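You operate a simulated robot arm through the tools that you are given. There is no shell and no other tool. Be economical: measure what you need, move in short steps, check, and stop when the job is done.

You run a simulated two-armed robot. Do the job below in one go: nothing can be reset, and whatever is moved stays where it is left.

TASK
Carry the crate with both arms and set it on the top of the big counter.
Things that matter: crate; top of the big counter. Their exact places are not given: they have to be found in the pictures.

It is judged by the outcome, as a careful person would: the job done as asked, and still so three seconds after it is handed in. It fails if anything else is knocked over, pushed out of place, dropped, spilled or broken.

THE ROBOT
Two 7-joint arms with three-finger grippers on one trunk, on a base that drives. Base frame: it is fixed to the floor where the robot stands at the start and does not move with it; the origin is under the middle of the robot, x ahead of it, y to its left, z up. Lengths are in mm, angles in rad, forces in N, time in s.
The left shoulder is at the start at [30, 124, 1008], the right one opposite. With the tool pointing down near the work surface each hand reaches from about 100 to 780 mm from the robot's upright axis, wherever it stands, measured 20 degrees to its own side. Places, roughly: top of the big counter [500, 3900, 600]. Payload 2.2 kg a hand.
Tool frame (each hand has its own): the origin (TCP) lies between the finger pads and is the grasp point; the fingertips stand 28 mm ahead of it; z points along the fingers, y is the line along which they close. Largest opening 102 mm; the body of the gripper starts 71 mm behind the TCP.
Orientation is told as [roll, pitch, yaw] about the base's x, y, z axes, in that order, counted from this pose: with the fingers straight down and closing along the base's y, the tool's x points along the base's -x, its y along +y and its z along -z.

THE INTERFACE
- The arms move only by the tool play_rows. It takes "left_moves", "right_moves" or both (then of equal length, played together; a hand with none holds still); each is a list of rows, each a list of 2 entries, a list of its own where there are three numbers: the shift along the tool's x, y, z in units of 250 mm (1.0 is 250 mm), then the turn, a rotation vector about the tool's x, y, z in units of 180 degrees (1.0 is 180 degrees). In form: [[[tx, ty, tz], [ax, ay, az]], ...]. A call has 1 to 12 rows; each row is the pose to reach, as a shift and turn from the pose commanded when the call began, along the tool's axes at that moment. "left_gripper" and "right_gripper" are, for a hand that has rows, the closure in counts, from 0 (fully open) to 255 (shut), set as the call begins (left out, the last holds). A call with a number of a shift or a turn outside -1 to 1 is refused whole. Rows are played at 5 a second. More than 50 mm and 0.15 rad between two rows, or a gripper value outside its range, and nothing of the call is played. Where a pose cannot be reached the arm comes as near as it can. A force on the tool above 40 N (or 10 N above the force at the start of the call, whichever is more), or a blocked arm, ends the call early, and 0.2 s more pass. The fingers move at their own pace and stop on an object; they squeeze with about 43 N. The grip force told is the motor's: it shows also when the fingers shut on nothing. Time passes only in rows, and 0.2 s behind the last, so rows that repeat a pose let the fingers close. The reply holds the time, the measured pose of the TCP, the force on the tool along the base axes, the opening and the grip force, in the units named above and with some noise, with the torque about the TCP (base axes, N m) and any sound that the robot's microphone picked up.
- Cameras (640 x 400 px; columns grow to the right, rows downward): "scene" is now at [42, -8.7, 1714.3]; the picture's right is [-0.14, -0.99, 0.00], its down [-0.82, 0.12, -0.56] and it looks along [0.56, -0.08, -0.83] (base axes); focal length 265 px, centre (320, 200). "left" rides on the left gripper at [72, 38, -86] in its tool frame; the picture's right is [-0.47, 0.89, 0.00], its down [-0.60, -0.32, -0.73] and it looks along [-0.65, -0.34, 0.68] (tool axes); focal length 256 px, centre (320, 200). "right" rides on the right gripper at [69, 44, -86] in its tool frame; the picture's right is [-0.53, 0.85, 0.00], its down [-0.58, -0.36, -0.73] and it looks along [-0.62, -0.39, 0.68] (tool axes); focal length 256 px, centre (320, 200).
- camera(camera): a new picture of that camera. No time passes.
- lift_body(by): slides the trunk up (or, below 0, down) by that many mm; the arms and the scene camera ride with it, the base frame stays. It gives what a move gives, with no picture.
- roll_base(legs): drives the robot by 1 to 6 legs, each [ahead, left, turn to the left] in mm, mm and rad, along the robot's own axes; the way and the turn of a leg run together, so that a leg with both is an arc; at most 1500 mm and 3.142 rad a leg. The arms and the cameras ride along, it lands a little off, and it stops where it bumps. It gives what a move gives.
- turn_head(pan, tilt): turns the head with the scene camera to pan (to the left, within 2.496 rad either way) and tilt (down, from -0.506 to 1.204), counted from straight ahead of the robot. It gives what a move gives.
- pixel_to_xyz(camera, pixels): there is no depth. For up to 12 entries [column, row, z] of the newest picture of that camera ("zoom" is the newest enlarged one), the place [x, y] in the base frame at which the ray of that pixel passes the height z, good to about 2 mm. No time passes.
- enlarge(camera, box): a new picture of the part [left, top, right, bottom] of that camera's present view, enlarged. No time passes.
- close_job(): hands the job in; it is judged then, once.

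Work in short steps. Measure before you move; look again where a grasp or a placing could have gone wrong, and mend it. You have 80 turns and 58 pictures in all, those below and enlarged ones among them. Open the grippers and draw the arms clear of the work before you hand the job in, unless the task says otherwise; then end with one line.

The tools are called after "Call:" as name(argument=value, ...) on one line, values as JSON. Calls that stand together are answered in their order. play_rows: Moves the arms, as the interface text tells. Its arguments: {"type":"object","properties":{"left_moves":{"type":"array"},"left_gripper":{"type":"number"},"right_moves":{"type":"array"},"right_gripper":{"type":"number"}},"required":[]} The other tools are called the same way: lift_body (by) slides the trunk up or down; roll_base (legs) drives the base; turn_head (pan, tilt) turns the head that bears the scene camera; camera (camera) takes a picture; pixel_to_xyz (camera, pixels) gives the place at which the rays of pixels pass given heights; enlarge (camera, box) takes an enlarged picture of a part of a camera's view; close_job () hands the job in.

At the start:

```text
clock: 0.0
left_ee_pos: [562.2, 143.9, 1079.0]
left_tcp_rot: [-0.001, -0.001, 0.001]
left_ft_force: [0.2, 0.1, -0.4]
left_ft_torque: [0.01, -0.02, 0.01]
left_gripper_width: 102.0
left_finger_force: 0.0
right_ee_pos: [369.9, -192.5, 1134.6]
right_tcp_rot: [-0.001, 0.0, 0.001]
right_ft_force: [-0.3, 0.1, -0.6]
right_ft_torque: [-0.02, 0.01, 0.0]
right_gripper_width: 102.0
right_finger_force: 0.0
trunk travel left (down, up): [-250.0, 290.0]
robot x, y, heading: [2.6, -0.7, 0.002]
head pan, tilt: [-0.14, 0.972]
```

scene: 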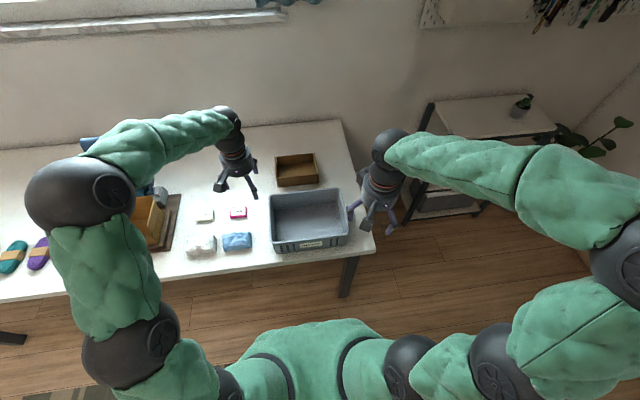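
right: 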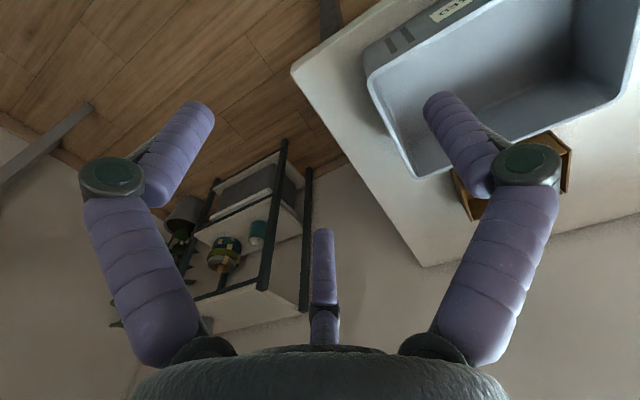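
left: 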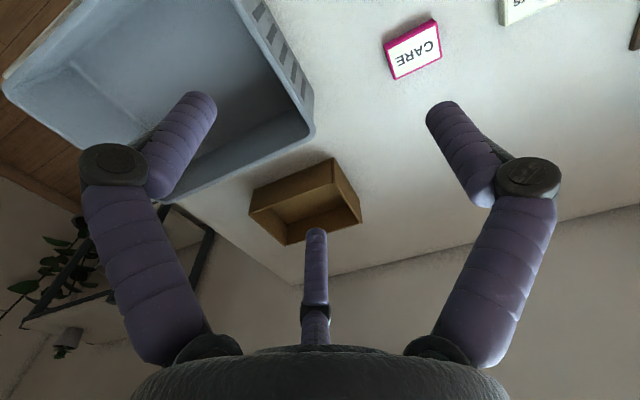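

The grey crate is at about columns 268-350, rows 187-253 in the scene picture. I enlarge it to measure it.

Call:
enlarge(camera="scene", box=[220, 130, 420, 270])

Call:
pixel_to_xyz(camera="scene", pixels=[[341, 119, 700], [341, 119, 750], [374, 250, 700], [374, 250, 750], [350, 297, 0], [345, 238, 850], [273, 243, 850], [269, 193, 850], [340, 187, 850], [275, 253, 750], [346, 246, 750]])

```text
2.86 times, centred on (320, 200) of scene
```

zoom: 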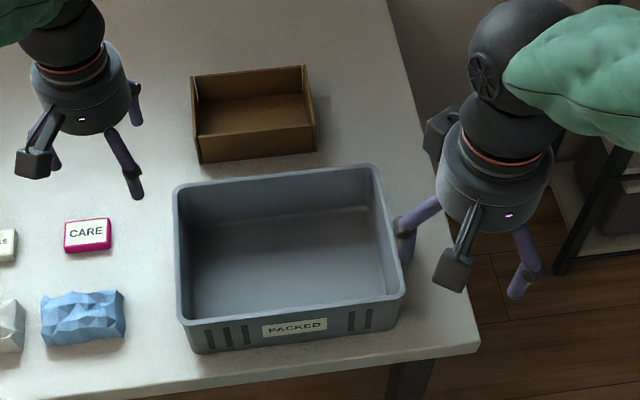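

```text
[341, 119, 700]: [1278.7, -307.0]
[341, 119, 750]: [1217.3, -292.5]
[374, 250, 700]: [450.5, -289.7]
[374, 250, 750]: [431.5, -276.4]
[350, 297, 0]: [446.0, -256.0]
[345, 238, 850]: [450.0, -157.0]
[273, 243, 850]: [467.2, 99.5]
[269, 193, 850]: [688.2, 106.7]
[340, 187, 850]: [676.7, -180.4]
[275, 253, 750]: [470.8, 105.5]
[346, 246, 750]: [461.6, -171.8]
```

I triangulate the table and rim height by comparing rays from the left, right and scene cameras on the same features (CARE box, crate corners).

Call:
pixel_to_xyz(camera="left", pixels=[[412, 50, 650], [412, 50, 700], [412, 50, 750], [412, 50, 800], [314, 131, 750], [314, 131, 800], [314, 131, 850], [314, 131, 900]])

Call:
pixel_to_xyz(camera="zoom", pixels=[[88, 233, 650], [88, 233, 700], [88, 233, 750], [88, 233, 800], [175, 188, 750], [175, 188, 800], [175, 188, 850], [175, 188, 900], [378, 166, 800], [378, 166, 850], [405, 292, 800], [405, 292, 850]])

Call:
pixel_to_xyz(camera="right", pixels=[[416, 176, 750], [416, 176, 800], [416, 176, 850], [416, 176, 900], [366, 72, 750], [366, 72, 800], [366, 72, 850]])

```text
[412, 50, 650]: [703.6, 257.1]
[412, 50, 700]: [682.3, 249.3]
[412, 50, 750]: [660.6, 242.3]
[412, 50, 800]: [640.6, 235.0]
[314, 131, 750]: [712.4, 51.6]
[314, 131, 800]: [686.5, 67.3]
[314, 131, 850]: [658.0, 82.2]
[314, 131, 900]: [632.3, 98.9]
```

```text
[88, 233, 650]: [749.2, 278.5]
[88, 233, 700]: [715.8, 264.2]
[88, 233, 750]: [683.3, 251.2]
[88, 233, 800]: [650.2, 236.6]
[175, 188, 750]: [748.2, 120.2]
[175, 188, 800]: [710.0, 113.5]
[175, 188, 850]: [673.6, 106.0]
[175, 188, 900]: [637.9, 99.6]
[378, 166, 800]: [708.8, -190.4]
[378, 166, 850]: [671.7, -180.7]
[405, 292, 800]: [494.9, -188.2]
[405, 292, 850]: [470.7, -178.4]
```

```text
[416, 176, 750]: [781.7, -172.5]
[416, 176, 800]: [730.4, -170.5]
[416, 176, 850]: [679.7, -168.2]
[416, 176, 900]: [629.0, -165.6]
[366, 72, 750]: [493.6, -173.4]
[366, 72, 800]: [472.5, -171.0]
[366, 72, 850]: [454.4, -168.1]
```

Rays agree at about z≈900 for the rim and ≈800 for the table. I now measure the rim corners and wall thickness at z=900.

Call:
pixel_to_xyz(camera="zoom", pixels=[[174, 188, 900], [378, 165, 900], [405, 292, 900], [179, 318, 900], [176, 250, 900], [188, 250, 900], [391, 230, 900], [382, 230, 900], [195, 353, 795], [397, 329, 795], [482, 345, 795], [482, 345, 770]])

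Call:
pixel_to_xyz(camera="right", pixels=[[366, 72, 900], [294, 70, 795], [294, 70, 770], [425, 265, 795], [395, 140, 790], [386, 136, 795]])

Call:
enlarge(camera="right", box=[340, 0, 640, 200])

Call:
turn_head(pan=1.57, tilt=0.3)

Call:
camera(camera="scene")

```text
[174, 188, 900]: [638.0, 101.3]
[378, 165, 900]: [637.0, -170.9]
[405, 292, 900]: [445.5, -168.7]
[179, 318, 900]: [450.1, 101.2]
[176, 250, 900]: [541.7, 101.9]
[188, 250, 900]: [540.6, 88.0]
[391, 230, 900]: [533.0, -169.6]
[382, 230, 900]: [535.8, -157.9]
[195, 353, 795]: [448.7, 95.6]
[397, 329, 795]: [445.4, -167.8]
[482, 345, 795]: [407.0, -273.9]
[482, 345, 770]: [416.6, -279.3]
```

```text
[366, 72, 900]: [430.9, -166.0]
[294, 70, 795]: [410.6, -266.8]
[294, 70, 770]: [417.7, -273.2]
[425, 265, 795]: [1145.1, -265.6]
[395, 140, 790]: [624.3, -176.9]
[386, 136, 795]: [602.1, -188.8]
```

```text
2.00 times, centred on (490, 100) of right
```

zoom: 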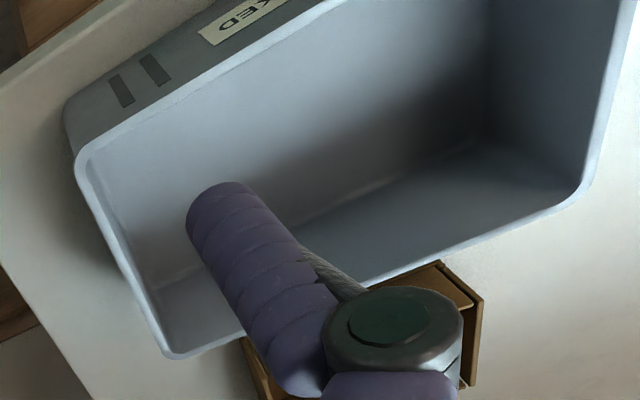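

```text
clock: 1.7
left_ee_pos: [562.4, 144.2, 1078.9]
left_tcp_rot: [-0.001, 0.001, 0.0]
left_ft_force: [0.5, -0.5, 0.4]
left_ft_torque: [0.01, 0.0, -0.03]
left_gripper_width: 102.0
left_finger_force: 0.1
right_ee_pos: [371.1, -192.1, 1134.8]
right_tcp_rot: [0.002, -0.001, -0.001]
right_ft_force: [0.0, -0.9, 0.2]
right_ft_torque: [0.0, 0.01, 0.02]
right_gripper_width: 101.9
right_finger_force: 0.0
trunk travel left (down, up): [-250.0, 290.0]
robot x, y, heading: [-0.6, -2.7, -0.004]
head pan, tilt: [1.571, 0.3]
```

```text
52 pictures are left
```

scene: 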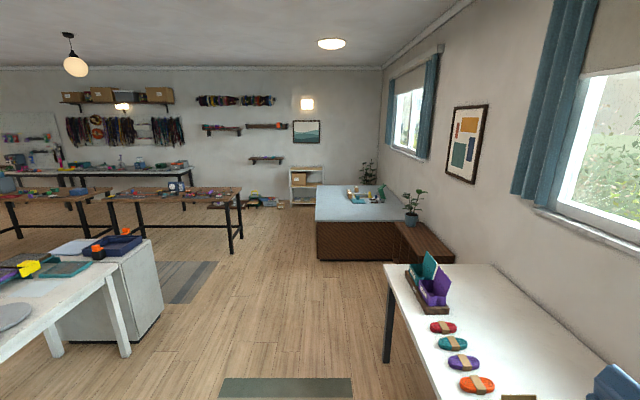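

The big counter, blue-grey topped, is at columns 315-405, rows 185-260. I enlarge it and measure its edges.

Call:
enlarge(camera="scene", box=[290, 155, 450, 275])

Call:
pixel_to_xyz(camera="scene", pixels=[[317, 222, 600], [395, 221, 600], [405, 212, 600], [316, 185, 600], [317, 260, 0], [380, 185, 600], [384, 263, 795], [388, 362, 0], [132, 356, 0], [163, 307, 0], [242, 252, 0], [117, 241, 800]])

```text
3.33 times, centred on (370, 215) of scene
```

zoom: 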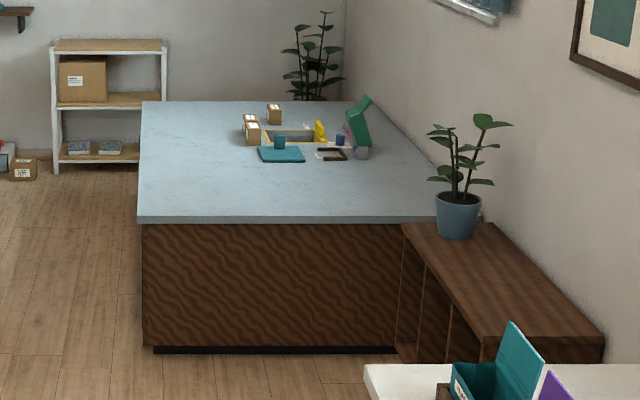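

```text
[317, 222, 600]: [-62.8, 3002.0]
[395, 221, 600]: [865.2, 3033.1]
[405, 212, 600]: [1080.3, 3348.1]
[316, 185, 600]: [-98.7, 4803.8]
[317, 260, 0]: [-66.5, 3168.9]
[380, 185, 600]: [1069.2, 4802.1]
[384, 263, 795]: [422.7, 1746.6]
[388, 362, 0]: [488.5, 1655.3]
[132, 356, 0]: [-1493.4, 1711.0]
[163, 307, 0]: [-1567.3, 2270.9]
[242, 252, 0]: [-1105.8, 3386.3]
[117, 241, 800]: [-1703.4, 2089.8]
```

The counter's front edge is at y≈3000, its left edge at x≈-80, and its near-left area is clear. I turn the head back and bring both hands above the middle of the crate's side walls (y≈95 and y≈-164, x≈542), at z≈960.

Call:
turn_head(pan=-0.05, tilt=0.97)

Call:
play_rows(left_moves=[[[0.013, -0.033, 0.079], [0, 0, 0]], [[0.026, -0.065, 0.159], [0, 0, 0]], [[0.039, -0.098, 0.238], [0, 0, 0]], [[0.052, -0.131, 0.317], [0, 0, 0]], [[0.065, -0.163, 0.397], [0, 0, 0]], [[0.078, -0.196, 0.476], [0, 0, 0]], [[0.078, -0.196, 0.476], [0, 0, 0]]], right_moves=[[[-0.113, 0.019, 0.117], [0, 0, 0]], [[-0.227, 0.037, 0.233], [0, 0, 0]], [[-0.34, 0.056, 0.35], [0, 0, 0]], [[-0.453, 0.075, 0.467], [0, 0, 0]], [[-0.567, 0.093, 0.583], [0, 0, 0]], [[-0.68, 0.112, 0.7], [0, 0, 0]], [[-0.68, 0.112, 0.7], [0, 0, 0]]], left_gripper=0, right_gripper=0)

Call:
camera(camera="scene")

Call:
camera(camera="right")

Call:
camera(camera="left")

```text
clock: 3.4
left_ee_pos: [563.4, 143.0, 1077.7]
left_tcp_rot: [-0.001, 0.001, 0.0]
left_ft_force: [0.3, -0.3, 1.0]
left_ft_torque: [0.02, 0.0, -0.02]
left_gripper_width: 102.1
left_finger_force: 0.0
right_ee_pos: [370.3, -192.9, 1135.4]
right_tcp_rot: [0.001, 0.0, 0.0]
right_ft_force: [0.5, 0.6, 0.6]
right_ft_torque: [-0.01, 0.0, 0.01]
right_gripper_width: 101.8
right_finger_force: 0.0
trunk travel left (down, up): [-250.0, 290.0]
robot x, y, heading: [-1.0, 2.3, -0.001]
head pan, tilt: [-0.051, 0.97]
```

```text
clock: 5.0
left_ee_pos: [544.4, 94.5, 959.8]
left_tcp_rot: [0.0, 0.001, -0.001]
left_ft_force: [-0.9, 0.4, 0.0]
left_ft_torque: [-0.02, -0.02, 0.01]
left_gripper_width: 101.7
left_finger_force: 0.1
right_ee_pos: [541.3, -164.1, 957.6]
right_tcp_rot: [0.0, -0.001, 0.001]
right_ft_force: [-0.1, -0.3, -0.4]
right_ft_torque: [-0.02, -0.02, -0.02]
right_gripper_width: 102.0
right_finger_force: 0.0
trunk travel left (down, up): [-250.0, 290.0]
robot x, y, heading: [-1.3, -2.6, 0.004]
head pan, tilt: [-0.051, 0.97]
```

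```text
50 pictures are left
```

scene: 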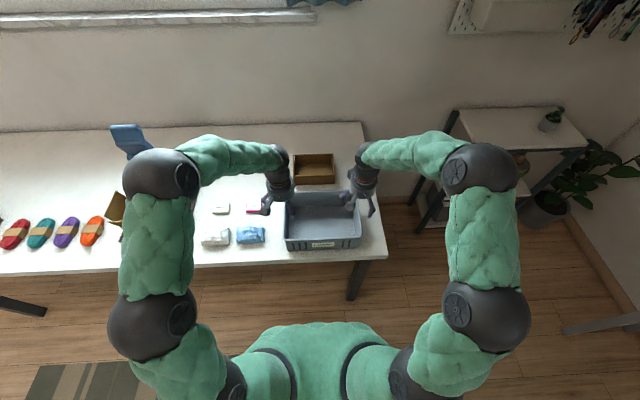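

```text
49 pictures are left
```

right: 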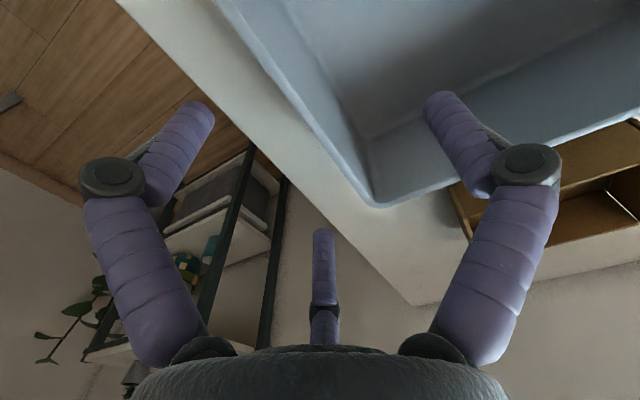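

```text
48 pictures are left
```

left: 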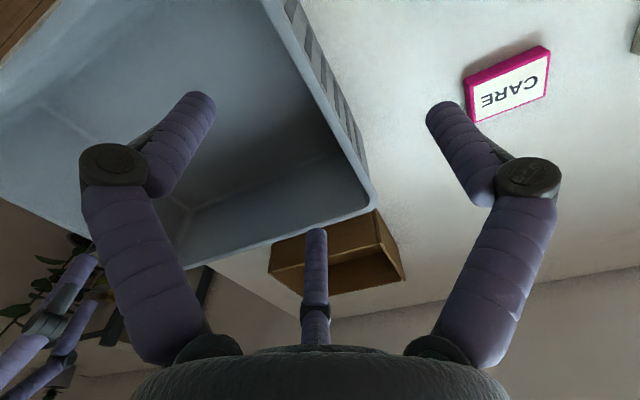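

The hands are above the walls; I check where the visible fingertips sit at tip height (z≈932) relative to the rim.

Call:
pixel_to_xyz(camera="left", pixels=[[200, 100, 932], [438, 110, 932], [315, 235, 932], [375, 195, 900], [330, 130, 900], [275, 10, 900]])

Call:
pixel_to_xyz(camera="right", pixels=[[200, 110, 932], [438, 100, 932], [322, 235, 932], [375, 203, 900], [310, 125, 900], [250, 40, 900]])

Call:
enlarge(camera="scene", box=[240, 140, 400, 260])

```text
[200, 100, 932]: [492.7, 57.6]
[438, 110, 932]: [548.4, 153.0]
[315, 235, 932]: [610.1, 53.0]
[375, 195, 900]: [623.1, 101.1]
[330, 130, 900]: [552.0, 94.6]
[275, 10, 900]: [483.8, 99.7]
```

```text
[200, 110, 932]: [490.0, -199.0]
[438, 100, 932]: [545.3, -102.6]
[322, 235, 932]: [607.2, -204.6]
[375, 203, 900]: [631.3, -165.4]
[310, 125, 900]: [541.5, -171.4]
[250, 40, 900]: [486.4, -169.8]
```

```text
3.33 times, centred on (320, 200) of scene
```

zoom: 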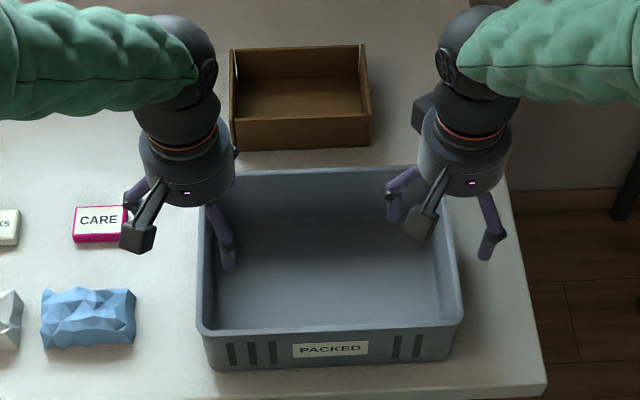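

Fingers straddle the walls; the inside left fingers are at x≈493 and 610, so I shift 12 mm towards -x to clear the back corner and descend to z≈872 with the hands still open.

Call:
play_rows(left_moves=[[[0.056, 0.0, 0.04], [0, 0, 0]], [[0.056, 0.0, 0.15], [0, 0, 0]], [[0.056, 0.0, 0.25], [0, 0, 0]], [[0.056, 0.0, 0.352], [0, 0, 0]], [[0.056, 0.0, 0.352], [0, 0, 0]]], right_moves=[[[0.044, 0.0, 0.04], [0, 0, 0]], [[0.044, 0.0, 0.15], [0, 0, 0]], [[0.044, 0.0, 0.25], [0, 0, 0]], [[0.044, 0.0, 0.344], [0, 0, 0]], [[0.044, 0.0, 0.344], [0, 0, 0]]])

Call:
camera(camera="left")

Call:
camera(camera="right")

Call:
enlarge(camera="scene", box=[240, 140, 400, 260])

```text
clock: 6.2
left_ee_pos: [525.9, 93.3, 873.0]
left_tcp_rot: [0.0, -0.001, -0.001]
left_ft_force: [-0.1, -0.5, 1.3]
left_ft_torque: [-0.03, -0.02, -0.02]
left_gripper_width: 101.9
left_finger_force: 0.0
right_ee_pos: [530.2, -165.3, 876.5]
right_tcp_rot: [-0.001, -0.001, -0.001]
right_ft_force: [0.0, -0.8, 0.6]
right_ft_torque: [-0.01, -0.02, -0.02]
right_gripper_width: 102.2
right_finger_force: 0.0
trunk travel left (down, up): [-250.0, 290.0]
robot x, y, heading: [-0.3, 1.8, 0.001]
head pan, tilt: [-0.051, 0.97]
```

```text
46 pictures are left
```

left: 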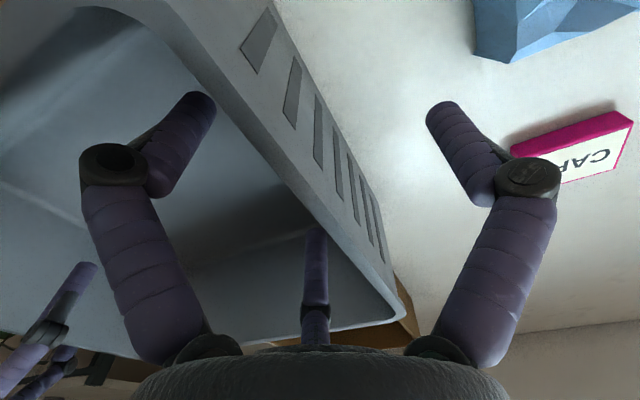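

```text
45 pictures are left
```

right: 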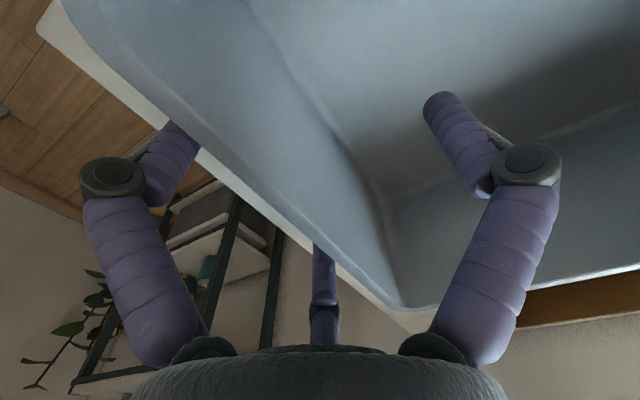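

```text
3.33 times, centred on (320, 200) of scene
```

zoom: 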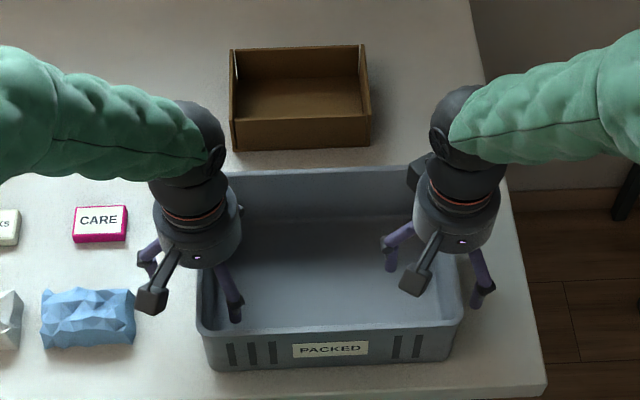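

Walls lie between the fingers on both hands, nothing touched. I close both grippers, holding pose.

Call:
play_rows(left_moves=[[[0, 0, 0], [0, 0, 0]], [[0, 0, 0], [0, 0, 0]], [[0, 0, 0], [0, 0, 0]], [[0, 0, 0], [0, 0, 0]], [[0, 0, 0], [0, 0, 0]], [[0, 0, 0], [0, 0, 0]]], right_moves=[[[0, 0, 0], [0, 0, 0]], [[0, 0, 0], [0, 0, 0]], [[0, 0, 0], [0, 0, 0]], [[0, 0, 0], [0, 0, 0]], [[0, 0, 0], [0, 0, 0]], [[0, 0, 0], [0, 0, 0]]], left_gripper=255, right_gripper=255)

Call:
enlarge(camera="scene", box=[240, 140, 400, 260])

```text
clock: 7.1
left_ee_pos: [526.2, 98.1, 871.8]
left_tcp_rot: [0.006, 0.004, 0.0]
left_ft_force: [-2.3, 1.2, 1.3]
left_ft_torque: [0.02, -0.18, -0.24]
left_gripper_width: 9.0
left_finger_force: 36.9
right_ee_pos: [531.5, -168.5, 874.8]
right_tcp_rot: [-0.004, 0.001, -0.003]
right_ft_force: [2.2, -2.3, -0.2]
right_ft_torque: [-0.08, -0.21, -0.27]
right_gripper_width: 9.2
right_finger_force: 37.0
trunk travel left (down, up): [-250.0, 290.0]
robot x, y, heading: [-0.7, -3.4, -0.001]
head pan, tilt: [-0.051, 0.97]
stopped in row 4 (left hand): the force on the tool passed its limit at 42 N (the readings are from after the stop); the commanded pose is now the measured one
```

```text
3.33 times, centred on (320, 200) of scene
```

zoom: 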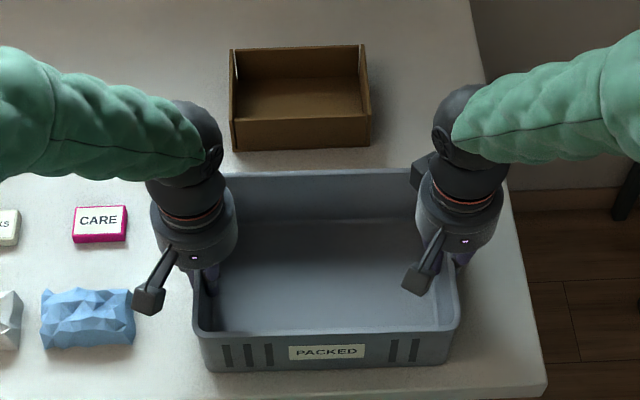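

Both walls are gripped (9 mm, 37 N). I lift with the trunk a little to test the load.

Call:
lift_body(by=40)

Call:
enlarge(camera="scene", box=[240, 140, 400, 260])

```text
clock: 7.9
left_ee_pos: [527.8, 96.4, 911.0]
left_tcp_rot: [0.005, 0.005, 0.001]
left_ft_force: [-1.4, 3.8, -4.2]
left_ft_torque: [0.12, -0.01, -0.26]
left_gripper_width: 9.1
left_finger_force: 37.3
right_ee_pos: [532.0, -168.4, 915.8]
right_tcp_rot: [-0.004, 0.003, -0.001]
right_ft_force: [2.1, -3.2, -4.8]
right_ft_torque: [-0.08, 0.04, -0.27]
right_gripper_width: 9.3
right_finger_force: 36.8
trunk travel left (down, up): [-290.0, 250.0]
robot x, y, heading: [-2.6, 0.1, -0.003]
head pan, tilt: [-0.051, 0.97]
```

```text
3.33 times, centred on (320, 200) of scene
```

zoom: 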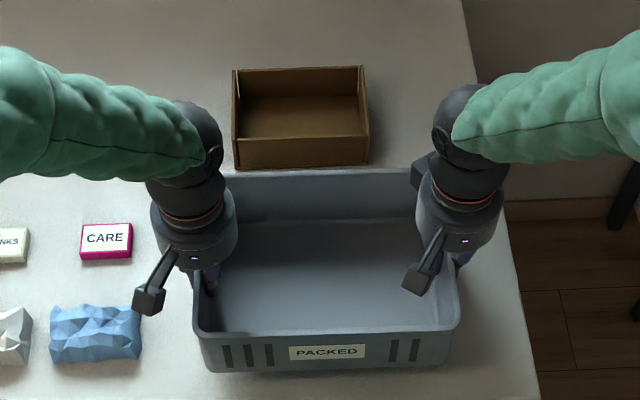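

The crate is held, about 1 kg in total. I raise it another 100 mm and look behind for room to reverse.

Call:
lift_body(by=100)

Call:
turn_head(pan=2.45, tilt=0.6)

Call:
camera(camera="scene")

Call:
turn_head(pan=-2.45, tilt=0.6)

Call:
camera(camera="scene")

```text
clock: 9.3
left_ee_pos: [528.8, 97.4, 1011.4]
left_tcp_rot: [0.006, 0.006, 0.003]
left_ft_force: [-2.7, 4.7, -4.4]
left_ft_torque: [0.12, 0.28, -0.35]
left_gripper_width: 9.2
left_finger_force: 36.5
right_ee_pos: [531.1, -168.3, 1014.1]
right_tcp_rot: [-0.004, 0.003, -0.003]
right_ft_force: [2.0, -5.1, -4.8]
right_ft_torque: [-0.17, -0.23, -0.33]
right_gripper_width: 9.2
right_finger_force: 36.6
trunk travel left (down, up): [-390.0, 150.0]
robot x, y, heading: [-2.3, -0.2, -0.003]
head pan, tilt: [-0.051, 0.97]
```

```text
clock: 11.5
left_ee_pos: [527.6, 96.9, 1010.9]
left_tcp_rot: [0.006, 0.004, 0.0]
left_ft_force: [-1.9, 8.1, -4.7]
left_ft_torque: [0.17, 0.06, -0.29]
left_gripper_width: 9.2
left_finger_force: 37.0
right_ee_pos: [531.3, -168.0, 1015.0]
right_tcp_rot: [-0.003, 0.003, -0.002]
right_ft_force: [2.7, -8.6, -4.2]
right_ft_torque: [-0.22, 0.0, -0.35]
right_gripper_width: 9.2
right_finger_force: 37.0
trunk travel left (down, up): [-390.0, 150.0]
robot x, y, heading: [-2.6, 1.5, -0.002]
head pan, tilt: [2.45, 0.6]
```

```text
41 pictures are left
```

scene: 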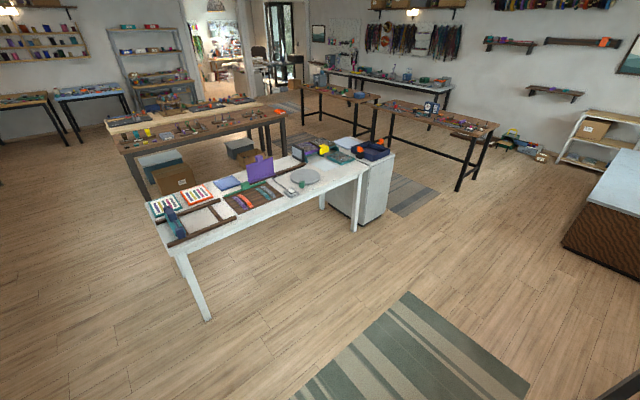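

```text
clock: 15.4
left_ee_pos: [527.5, 97.3, 1011.4]
left_tcp_rot: [0.006, 0.005, 0.001]
left_ft_force: [-1.8, 9.6, -4.6]
left_ft_torque: [0.31, 0.08, -0.32]
left_gripper_width: 9.2
left_finger_force: 37.5
right_ee_pos: [532.2, -168.1, 1014.7]
right_tcp_rot: [-0.004, 0.0, -0.001]
right_ft_force: [2.5, -10.3, -4.5]
right_ft_torque: [-0.28, -0.03, -0.32]
right_gripper_width: 9.0
right_finger_force: 37.0
trunk travel left (down, up): [-390.0, 150.0]
robot x, y, heading: [-0.0, -2.4, 0.002]
head pan, tilt: [-2.45, 0.6]
```

```text
40 pictures are left
```

scene: 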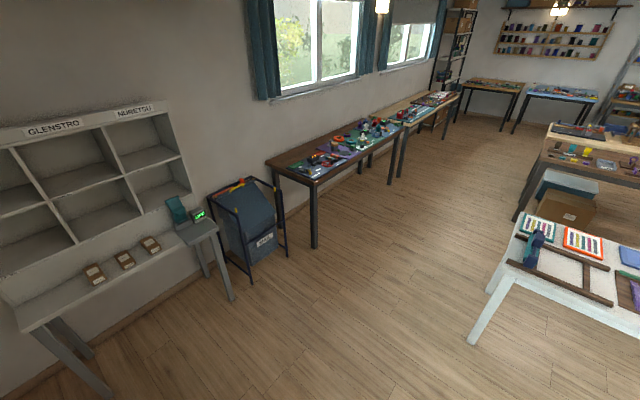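

There is room behind; I check the nearest bench legs' positions, then reverse 450 mm.

Call:
pixel_to_xyz(camera="scene", pixels=[[470, 342, 0], [232, 300, 0], [500, 262, 780], [110, 395, 0]])

Call:
roll_base(legs=[[-450, 0, 0]])

```text
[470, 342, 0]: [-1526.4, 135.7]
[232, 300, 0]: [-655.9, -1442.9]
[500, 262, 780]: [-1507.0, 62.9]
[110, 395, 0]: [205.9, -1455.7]
```

```text
clock: 18.1
left_ee_pos: [82.8, 98.7, 1012.7]
left_tcp_rot: [0.005, 0.002, 0.005]
left_ft_force: [-2.5, 10.5, -4.4]
left_ft_torque: [0.27, 0.09, -0.31]
left_gripper_width: 9.3
left_finger_force: 36.8
right_ee_pos: [86.7, -167.1, 1015.3]
right_tcp_rot: [-0.003, 0.0, 0.0]
right_ft_force: [1.9, -10.3, -3.9]
right_ft_torque: [-0.26, -0.06, -0.3]
right_gripper_width: 9.3
right_finger_force: 36.5
trunk travel left (down, up): [-390.0, 150.0]
robot x, y, heading: [-443.1, -3.1, 0.003]
head pan, tilt: [-2.45, 0.6]
```

Clear. I turn left 90° in place, drive ahead along the open corridor, and point the head forward to look.

Call:
roll_base(legs=[[0, 0, 1.568], [1200, 0, 0], [800, 0, 0]])

Call:
turn_head(pan=0, tilt=0.7)

Call:
camera(camera="scene")

```text
clock: 32.0
left_ee_pos: [-557.5, 2536.3, 1010.0]
left_tcp_rot: [0.006, 0.004, 1.58]
left_ft_force: [-2.4, -2.9, -4.4]
left_ft_torque: [-0.11, 0.02, -0.3]
left_gripper_width: 9.2
left_finger_force: 36.6
right_ee_pos: [-292.6, 2542.8, 1015.9]
right_tcp_rot: [-0.002, 0.002, 1.578]
right_ft_force: [1.3, 1.8, -4.9]
right_ft_torque: [0.03, -0.06, -0.26]
right_gripper_width: 9.1
right_finger_force: 36.9
trunk travel left (down, up): [-390.0, 150.0]
robot x, y, heading: [-456.3, 2006.6, 1.58]
head pan, tilt: [-2.45, 0.6]
```

```text
clock: 34.2
left_ee_pos: [-558.4, 2536.5, 1010.8]
left_tcp_rot: [0.004, 0.006, 1.581]
left_ft_force: [-0.5, -1.5, -4.7]
left_ft_torque: [-0.26, 0.04, -0.3]
left_gripper_width: 9.5
left_finger_force: 36.6
right_ee_pos: [-291.4, 2542.8, 1014.9]
right_tcp_rot: [-0.004, 0.002, 1.579]
right_ft_force: [1.0, 1.8, -4.7]
right_ft_torque: [0.17, -0.03, -0.28]
right_gripper_width: 9.1
right_finger_force: 36.6
trunk travel left (down, up): [-390.0, 150.0]
robot x, y, heading: [-451.6, 2007.8, 1.579]
head pan, tilt: [0.0, 0.7]
```

```text
39 pictures are left
```

scene: 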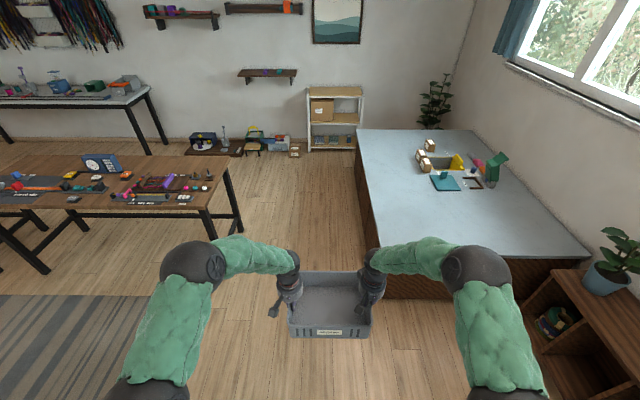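

The grip is firm. I measure the counter corner and items on it from this viewpoint to compare with the earlier rays for height.

Call:
pixel_to_xyz(camera="scene", pixels=[[385, 257, 550], [385, 257, 600], [385, 257, 650], [590, 258, 600], [355, 129, 550], [355, 129, 600], [355, 129, 650], [437, 190, 600], [375, 298, 0], [470, 130, 600], [590, 290, 600]])

Call:
enlarge(camera="scene", box=[340, 110, 620, 310])

```text
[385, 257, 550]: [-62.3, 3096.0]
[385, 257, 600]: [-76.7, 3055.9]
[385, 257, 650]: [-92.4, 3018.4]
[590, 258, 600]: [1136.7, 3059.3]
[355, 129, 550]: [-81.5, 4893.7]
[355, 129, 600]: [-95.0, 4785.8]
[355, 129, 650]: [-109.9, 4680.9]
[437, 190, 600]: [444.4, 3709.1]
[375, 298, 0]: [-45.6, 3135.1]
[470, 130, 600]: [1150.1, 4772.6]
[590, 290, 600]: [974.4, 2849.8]
```

```text
2.00 times, centred on (480, 210) of scene
```

zoom: 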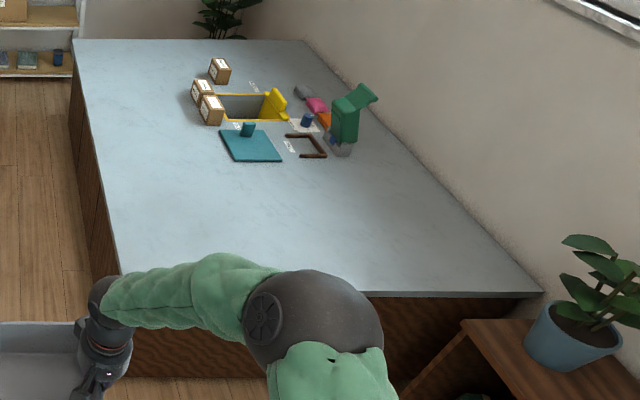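

Counter top ≈ z 600, front edge y≈3050, items on it only beyond y≈3700. I check the cabinet's left edge before moving sideways.

Call:
pixel_to_xyz(camera="zoom", pixels=[[462, 320, 500], [525, 335, 500], [405, 398, 200], [565, 325, 550], [560, 240, 900]])

Call:
roll_base(legs=[[350, 0, 0]])

Call:
turn_head(pan=-0.8, tilt=0.9)

Call:
camera(camera="scene")

```text
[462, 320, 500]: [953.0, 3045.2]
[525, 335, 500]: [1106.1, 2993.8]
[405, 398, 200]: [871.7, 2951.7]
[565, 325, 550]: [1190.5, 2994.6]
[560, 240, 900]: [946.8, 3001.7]
```

```text
clock: 36.4
left_ee_pos: [-556.8, 2880.9, 1010.5]
left_tcp_rot: [0.005, 0.006, 1.576]
left_ft_force: [0.0, -1.1, -4.4]
left_ft_torque: [-0.09, 0.04, -0.26]
left_gripper_width: 9.1
left_finger_force: 37.7
right_ee_pos: [-292.0, 2885.3, 1014.9]
right_tcp_rot: [-0.003, 0.004, 1.574]
right_ft_force: [0.8, 2.5, -4.1]
right_ft_torque: [-0.03, 0.0, -0.31]
right_gripper_width: 9.0
right_finger_force: 36.7
trunk travel left (down, up): [-390.0, 150.0]
robot x, y, heading: [-457.1, 2356.0, 1.572]
head pan, tilt: [0.0, 0.7]
```

```text
clock: 37.6
left_ee_pos: [-556.9, 2879.9, 1011.6]
left_tcp_rot: [0.006, 0.005, 1.575]
left_ft_force: [-0.6, -2.0, -4.7]
left_ft_torque: [-0.18, -0.06, -0.28]
left_gripper_width: 9.2
left_finger_force: 36.9
right_ee_pos: [-291.1, 2885.2, 1015.3]
right_tcp_rot: [-0.003, 0.003, 1.573]
right_ft_force: [0.2, 1.9, -4.5]
right_ft_torque: [0.1, 0.0, -0.25]
right_gripper_width: 9.3
right_finger_force: 36.5
trunk travel left (down, up): [-390.0, 150.0]
robot x, y, heading: [-452.1, 2355.4, 1.573]
head pan, tilt: [-0.799, 0.901]
```

```text
37 pictures are left
```

scene: 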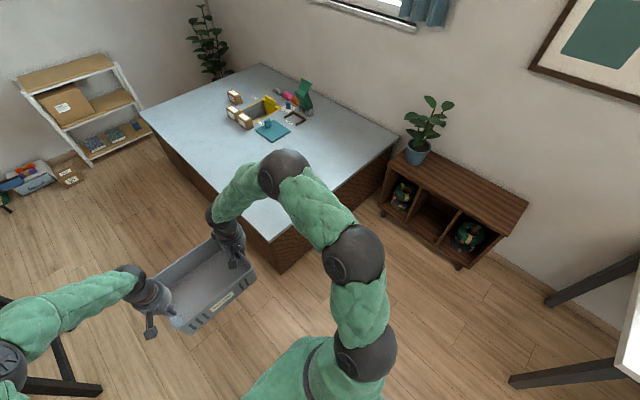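

The space to the right is open (cabinet starts at x≈870, workbench legs behind). I slide right 650 mm.

Call:
roll_base(legs=[[0, -650, 0]])

Call:
turn_head(pan=0, tilt=0.97)

Call:
camera(camera="scene")

```text
clock: 41.1
left_ee_pos: [84.3, 2878.0, 1010.9]
left_tcp_rot: [0.006, 0.006, 1.559]
left_ft_force: [-0.7, -1.9, -3.6]
left_ft_torque: [-0.04, 0.0, -0.27]
left_gripper_width: 9.0
left_finger_force: 37.2
right_ee_pos: [349.1, 2879.8, 1015.2]
right_tcp_rot: [-0.004, 0.002, 1.557]
right_ft_force: [0.7, 2.4, -4.2]
right_ft_torque: [0.02, -0.03, -0.22]
right_gripper_width: 9.2
right_finger_force: 36.5
trunk travel left (down, up): [-390.0, 150.0]
robot x, y, heading: [173.6, 2354.1, 1.558]
head pan, tilt: [-0.799, 0.901]
```

```text
clock: 42.2
left_ee_pos: [83.0, 2879.0, 1011.2]
left_tcp_rot: [0.004, 0.006, 1.561]
left_ft_force: [-1.3, -2.9, -4.7]
left_ft_torque: [-0.16, 0.03, -0.28]
left_gripper_width: 9.2
left_finger_force: 37.3
right_ee_pos: [349.2, 2879.4, 1014.2]
right_tcp_rot: [-0.004, 0.0, 1.558]
right_ft_force: [0.8, 2.7, -4.7]
right_ft_torque: [0.08, 0.0, -0.21]
right_gripper_width: 9.0
right_finger_force: 36.8
trunk travel left (down, up): [-390.0, 150.0]
robot x, y, heading: [174.9, 2347.7, 1.554]
head pan, tilt: [0.0, 0.97]
```

```text
36 pictures are left
```

scene: 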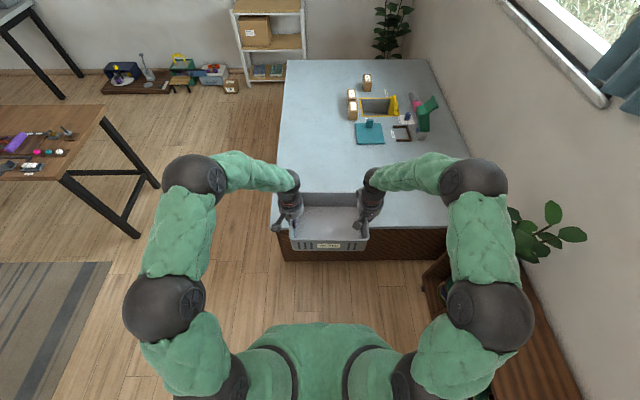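

I measure the counter's front edge from this closer view, visible at both sides of the crate (rows ~228-232).

Call:
enlarge(camera="scene", box=[260, 170, 460, 270])

Call:
pixel_to_xyz(camera="scene", pixels=[[430, 228, 600], [430, 228, 580], [430, 261, 0], [278, 228, 600], [284, 60, 600]])

```text
3.20 times, centred on (360, 220) of scene
```

zoom: 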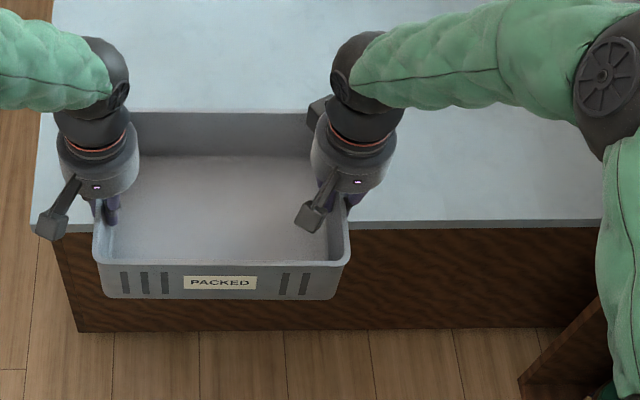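

```text
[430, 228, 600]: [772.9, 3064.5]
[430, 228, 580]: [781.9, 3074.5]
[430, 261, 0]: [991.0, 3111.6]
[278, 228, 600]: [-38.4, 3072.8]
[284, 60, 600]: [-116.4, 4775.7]
```

The edge is at y≈3070. I drive ahead 255 mm with the crate still high, then extend both arms 110 mm together.

Call:
roll_base(legs=[[255, 0, 0]])

Call:
play_rows(left_moves=[[[-0.08, 0, 0], [0, 0, 0]], [[-0.16, 0, 0], [0, 0, 0]], [[-0.24, 0, 0], [0, 0, 0]], [[-0.32, 0, 0], [0, 0, 0]], [[-0.4, 0, 0], [0, 0, 0]], [[-0.44, 0, 0], [0, 0, 0]], [[-0.44, 0, 0], [0, 0, 0]]], right_moves=[[[-0.08, 0, 0], [0, 0, 0]], [[-0.16, 0, 0], [0, 0, 0]], [[-0.24, 0, 0], [0, 0, 0]], [[-0.32, 0, 0], [0, 0, 0]], [[-0.4, 0, 0], [0, 0, 0]], [[-0.44, 0, 0], [0, 0, 0]], [[-0.44, 0, 0], [0, 0, 0]]])

Call:
camera(camera="scene")

```text
clock: 44.1
left_ee_pos: [86.8, 3129.8, 1009.9]
left_tcp_rot: [0.005, 0.007, 1.558]
left_ft_force: [-0.9, -2.2, -6.3]
left_ft_torque: [-0.14, 0.01, -0.27]
left_gripper_width: 9.3
left_finger_force: 36.7
right_ee_pos: [354.0, 3130.0, 1015.7]
right_tcp_rot: [-0.003, 0.001, 1.555]
right_ft_force: [1.8, 2.7, -4.6]
right_ft_torque: [0.06, -0.01, -0.23]
right_gripper_width: 9.1
right_finger_force: 37.1
trunk travel left (down, up): [-390.0, 150.0]
robot x, y, heading: [179.4, 2599.5, 1.555]
head pan, tilt: [0.0, 0.97]
```

```text
clock: 45.7
left_ee_pos: [88.4, 3238.1, 1010.1]
left_tcp_rot: [0.004, 0.007, 1.557]
left_ft_force: [12.4, -1.5, -4.0]
left_ft_torque: [-0.29, -0.31, -0.29]
left_gripper_width: 9.4
left_finger_force: 36.9
right_ee_pos: [355.0, 3241.4, 1014.4]
right_tcp_rot: [-0.002, 0.003, 1.555]
right_ft_force: [-11.7, 1.5, -4.5]
right_ft_torque: [0.23, 0.29, -0.16]
right_gripper_width: 9.2
right_finger_force: 36.9
trunk travel left (down, up): [-390.0, 150.0]
robot x, y, heading: [177.8, 2602.5, 1.56]
head pan, tilt: [0.0, 0.97]
```

```text
34 pictures are left
```

scene: 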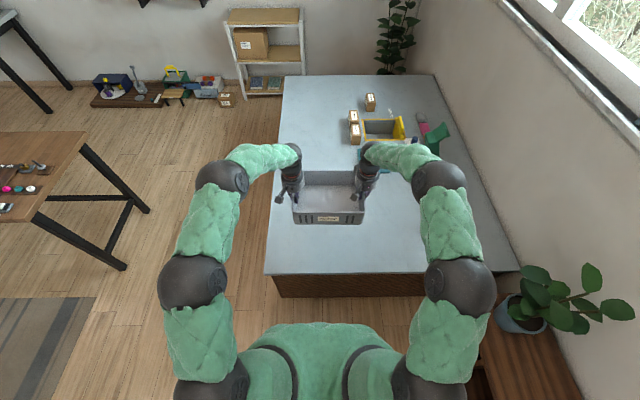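

The crate is over the counter. Before lowering I check the right elbow's lateral distance to the plant.

Call:
pixel_to_xyz(camera="scene", pixels=[[497, 285, 1100], [497, 285, 1000], [525, 280, 850], [525, 280, 1000], [268, 274, 600], [420, 272, 600], [465, 188, 1100]])

Call:
lift_body(by=-200)

Call:
camera(camera="scene")

```text
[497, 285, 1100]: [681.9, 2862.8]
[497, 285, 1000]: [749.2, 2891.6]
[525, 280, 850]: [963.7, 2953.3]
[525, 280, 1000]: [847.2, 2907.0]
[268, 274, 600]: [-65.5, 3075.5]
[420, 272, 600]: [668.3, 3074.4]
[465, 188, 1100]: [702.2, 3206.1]
```

```text
clock: 47.8
left_ee_pos: [88.8, 3238.8, 811.4]
left_tcp_rot: [0.004, 0.005, 1.558]
left_ft_force: [26.8, -1.4, -3.3]
left_ft_torque: [-0.06, -0.71, -0.3]
left_gripper_width: 9.4
left_finger_force: 36.7
right_ee_pos: [355.8, 3239.5, 814.4]
right_tcp_rot: [-0.002, 0.002, 1.554]
right_ft_force: [-27.3, 2.0, -5.8]
right_ft_torque: [-0.07, 0.67, -0.21]
right_gripper_width: 8.9
right_finger_force: 36.4
trunk travel left (down, up): [-190.0, 350.0]
robot x, y, heading: [178.4, 2602.1, 1.56]
head pan, tilt: [0.0, 0.97]
```

```text
33 pictures are left
```

scene: 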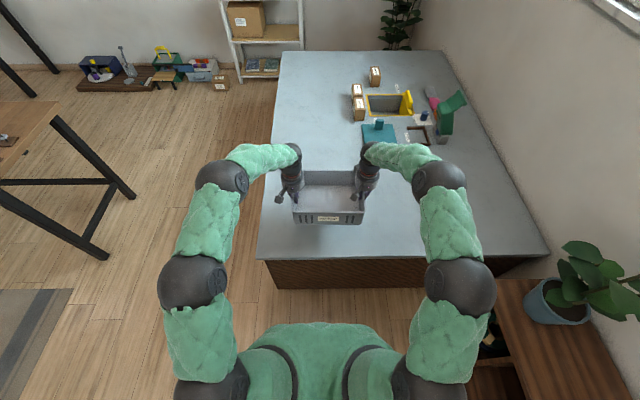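

The internal pull between hands has grown to 27 N (outward). I relieve it by bringing each hand 2 mm inward before continuing down.

Call:
play_rows(left_moves=[[[0, -0.004, 0], [0, 0, 0]], [[0, -0.008, 0], [0, 0, 0]], [[0, -0.008, 0], [0, 0, 0]]], right_moves=[[[0, 0.004, 0], [0, 0, 0]], [[0, 0.008, 0], [0, 0, 0]], [[0, 0.008, 0], [0, 0, 0]]])

```text
clock: 48.6
left_ee_pos: [89.1, 3239.9, 811.3]
left_tcp_rot: [0.006, 0.005, 1.558]
left_ft_force: [5.5, -1.6, -3.5]
left_ft_torque: [0.15, -0.18, -0.24]
left_gripper_width: 9.2
left_finger_force: 37.3
right_ee_pos: [353.8, 3239.1, 815.3]
right_tcp_rot: [-0.004, 0.003, 1.555]
right_ft_force: [-5.3, 1.5, -4.5]
right_ft_torque: [-0.27, 0.15, -0.19]
right_gripper_width: 9.1
right_finger_force: 36.9
trunk travel left (down, up): [-190.0, 350.0]
robot x, y, heading: [177.2, 2598.8, 1.56]
head pan, tilt: [0.0, 0.97]
```

The pull dropped to 5 N. Expected contact is at TCP z≈677; I lower the trunk 105 mm to ≈706 and look.

Call:
lift_body(by=-105)

Call:
enlarge(camera="scene", box=[240, 140, 440, 280])

```text
clock: 50.0
left_ee_pos: [88.7, 3238.5, 705.9]
left_tcp_rot: [0.007, 0.006, 1.559]
left_ft_force: [-20.0, -1.6, -3.7]
left_ft_torque: [-0.09, 0.48, -0.23]
left_gripper_width: 9.2
left_finger_force: 37.2
right_ee_pos: [355.3, 3240.8, 710.6]
right_tcp_rot: [-0.004, 0.0, 1.556]
right_ft_force: [20.8, 1.1, -4.3]
right_ft_torque: [0.02, -0.58, -0.24]
right_gripper_width: 9.2
right_finger_force: 36.9
trunk travel left (down, up): [-85.0, 455.0]
robot x, y, heading: [177.4, 2599.4, 1.557]
head pan, tilt: [0.0, 0.97]
```

```text
2.86 times, centred on (340, 210) of scene
```

zoom: 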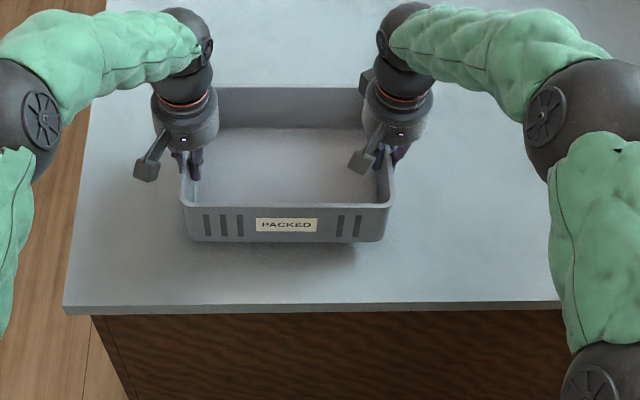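

Still a gap of some 25 mm (shadow below the crate). I relax the now-inward 20 N by 1 mm outward each and lower 16 mm in small rows.

Call:
play_rows(left_moves=[[[0, 0.004, 0], [0, 0, 0]], [[0, 0.004, 0.016], [0, 0, 0]], [[0, 0.004, 0.032], [0, 0, 0]], [[0, 0.004, 0.048], [0, 0, 0]], [[0, 0.004, 0.064], [0, 0, 0]], [[0, 0.004, 0.064], [0, 0, 0]]], right_moves=[[[0, -0.004, 0], [0, 0, 0]], [[0, -0.004, 0.016], [0, 0, 0]], [[0, -0.004, 0.032], [0, 0, 0]], [[0, -0.004, 0.048], [0, 0, 0]], [[0, -0.004, 0.064], [0, 0, 0]], [[0, -0.004, 0.064], [0, 0, 0]]])

```text
clock: 51.4
left_ee_pos: [89.1, 3239.3, 687.9]
left_tcp_rot: [0.003, 0.006, 1.558]
left_ft_force: [-21.3, -2.2, -4.6]
left_ft_torque: [-0.3, 0.26, -0.25]
left_gripper_width: 9.1
left_finger_force: 37.3
right_ee_pos: [355.9, 3238.4, 694.4]
right_tcp_rot: [-0.005, 0.001, 1.554]
right_ft_force: [19.4, 2.2, -4.9]
right_ft_torque: [0.24, -0.57, -0.31]
right_gripper_width: 9.0
right_finger_force: 36.8
trunk travel left (down, up): [-85.0, 455.0]
robot x, y, heading: [178.5, 2601.1, 1.555]
head pan, tilt: [0.0, 0.97]
```

No contact yet. I relax another 1 mm outward each and go down in 2 mm rows, watching the vertical force.

Call:
play_rows(left_moves=[[[0, 0.004, 0], [0, 0, 0]], [[0, 0.004, 0.008], [0, 0, 0]], [[0, 0.004, 0.016], [0, 0, 0]], [[0, 0.004, 0.024], [0, 0, 0]], [[0, 0.004, 0.032], [0, 0, 0]], [[0, 0.004, 0.032], [0, 0, 0]]], right_moves=[[[0, -0.004, 0], [0, 0, 0]], [[0, -0.004, 0.008], [0, 0, 0]], [[0, -0.004, 0.016], [0, 0, 0]], [[0, -0.004, 0.024], [0, 0, 0]], [[0, -0.004, 0.032], [0, 0, 0]], [[0, -0.004, 0.032], [0, 0, 0]]])

Call:
enlarge(camera="scene", box=[240, 140, 440, 280])

```text
clock: 52.8
left_ee_pos: [89.0, 3238.9, 681.1]
left_tcp_rot: [0.005, 0.009, 1.558]
left_ft_force: [-0.8, -2.3, -4.6]
left_ft_torque: [-0.08, -0.01, -0.22]
left_gripper_width: 9.1
left_finger_force: 36.8
right_ee_pos: [354.5, 3239.6, 685.5]
right_tcp_rot: [-0.002, 0.002, 1.555]
right_ft_force: [0.5, 2.0, -4.6]
right_ft_torque: [0.04, -0.03, -0.2]
right_gripper_width: 8.9
right_finger_force: 36.9
trunk travel left (down, up): [-85.0, 455.0]
robot x, y, heading: [177.0, 2602.0, 1.556]
head pan, tilt: [0.0, 0.97]
```

```text
2.86 times, centred on (340, 210) of scene
```

zoom: 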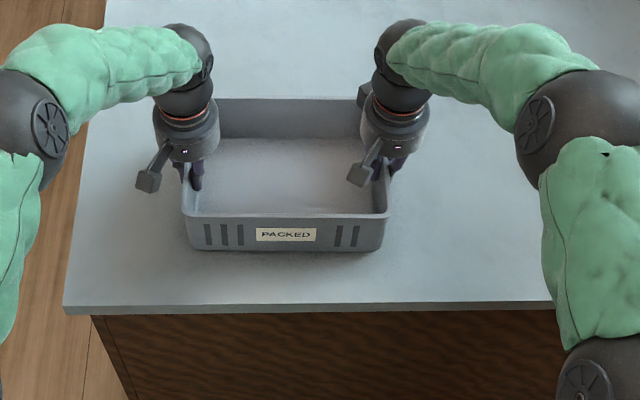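

Forces are balanced, no contact yet and the shadow is shrinking. I go down another 8 mm in 1.5-2 mm rows.

Call:
play_rows(left_moves=[[[0, 0, 0.006], [0, 0, 0]], [[0, 0, 0.012], [0, 0, 0]], [[0, 0, 0.018], [0, 0, 0]], [[0, 0, 0.024], [0, 0, 0]], [[0, 0, 0.03], [0, 0, 0]], [[0, 0, 0.03], [0, 0, 0]]], right_moves=[[[0, 0, 0.006], [0, 0, 0]], [[0, 0, 0.012], [0, 0, 0]], [[0, 0, 0.018], [0, 0, 0]], [[0, 0, 0.024], [0, 0, 0]], [[0, 0, 0.03], [0, 0, 0]], [[0, 0, 0.03], [0, 0, 0]]])

```text
clock: 54.2
left_ee_pos: [88.9, 3237.9, 673.8]
left_tcp_rot: [0.005, 0.008, 1.557]
left_ft_force: [10.1, -1.1, -4.6]
left_ft_torque: [-0.11, -0.29, -0.26]
left_gripper_width: 9.2
left_finger_force: 37.2
right_ee_pos: [354.0, 3238.8, 679.5]
right_tcp_rot: [-0.003, 0.001, 1.555]
right_ft_force: [-10.4, 2.5, -5.2]
right_ft_torque: [0.06, 0.24, -0.22]
right_gripper_width: 9.4
right_finger_force: 36.9
trunk travel left (down, up): [-85.0, 455.0]
robot x, y, heading: [173.7, 2603.5, 1.555]
head pan, tilt: [0.0, 0.97]
```

Still hanging (−4.6/−5.2 N). Another 8 mm down in fine rows, with 0.5 mm inward relief each.

Call:
play_rows(left_moves=[[[0, -0.002, 0.006], [0, 0, 0]], [[0, -0.002, 0.012], [0, 0, 0]], [[0, -0.002, 0.018], [0, 0, 0]], [[0, -0.002, 0.024], [0, 0, 0]], [[0, -0.002, 0.03], [0, 0, 0]], [[0, -0.002, 0.03], [0, 0, 0]]], right_moves=[[[0, 0.002, 0.006], [0, 0, 0]], [[0, 0.002, 0.012], [0, 0, 0]], [[0, 0.002, 0.018], [0, 0, 0]], [[0, 0.002, 0.024], [0, 0, 0]], [[0, 0.002, 0.03], [0, 0, 0]], [[0, 0.002, 0.03], [0, 0, 0]]])

Call:
enlarge(camera="scene", box=[240, 140, 440, 280])

```text
clock: 55.5
left_ee_pos: [89.0, 3240.3, 671.5]
left_tcp_rot: [0.006, -0.002, 1.558]
left_ft_force: [0.5, -2.3, 12.1]
left_ft_torque: [-1.06, 0.04, -0.36]
left_gripper_width: 8.8
left_finger_force: 36.8
right_ee_pos: [355.4, 3240.7, 675.3]
right_tcp_rot: [-0.003, -0.006, 1.552]
right_ft_force: [-1.9, 0.5, 9.8]
right_ft_torque: [-1.37, 0.07, -0.22]
right_gripper_width: 9.2
right_finger_force: 36.7
trunk travel left (down, up): [-85.0, 455.0]
robot x, y, heading: [177.7, 2601.0, 1.555]
head pan, tilt: [0.0, 0.97]
stopped in row 6 (left hand): the force on the tool passed its limit at 41 N (the readings are from after the stop); the commanded pose is now the measured one
```

```text
2.86 times, centred on (340, 210) of scene
```

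zoom: 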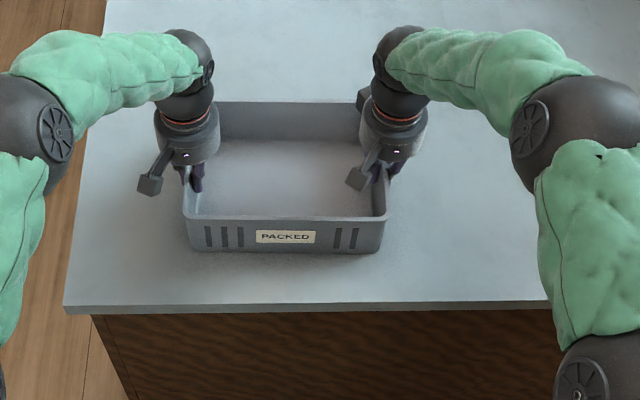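

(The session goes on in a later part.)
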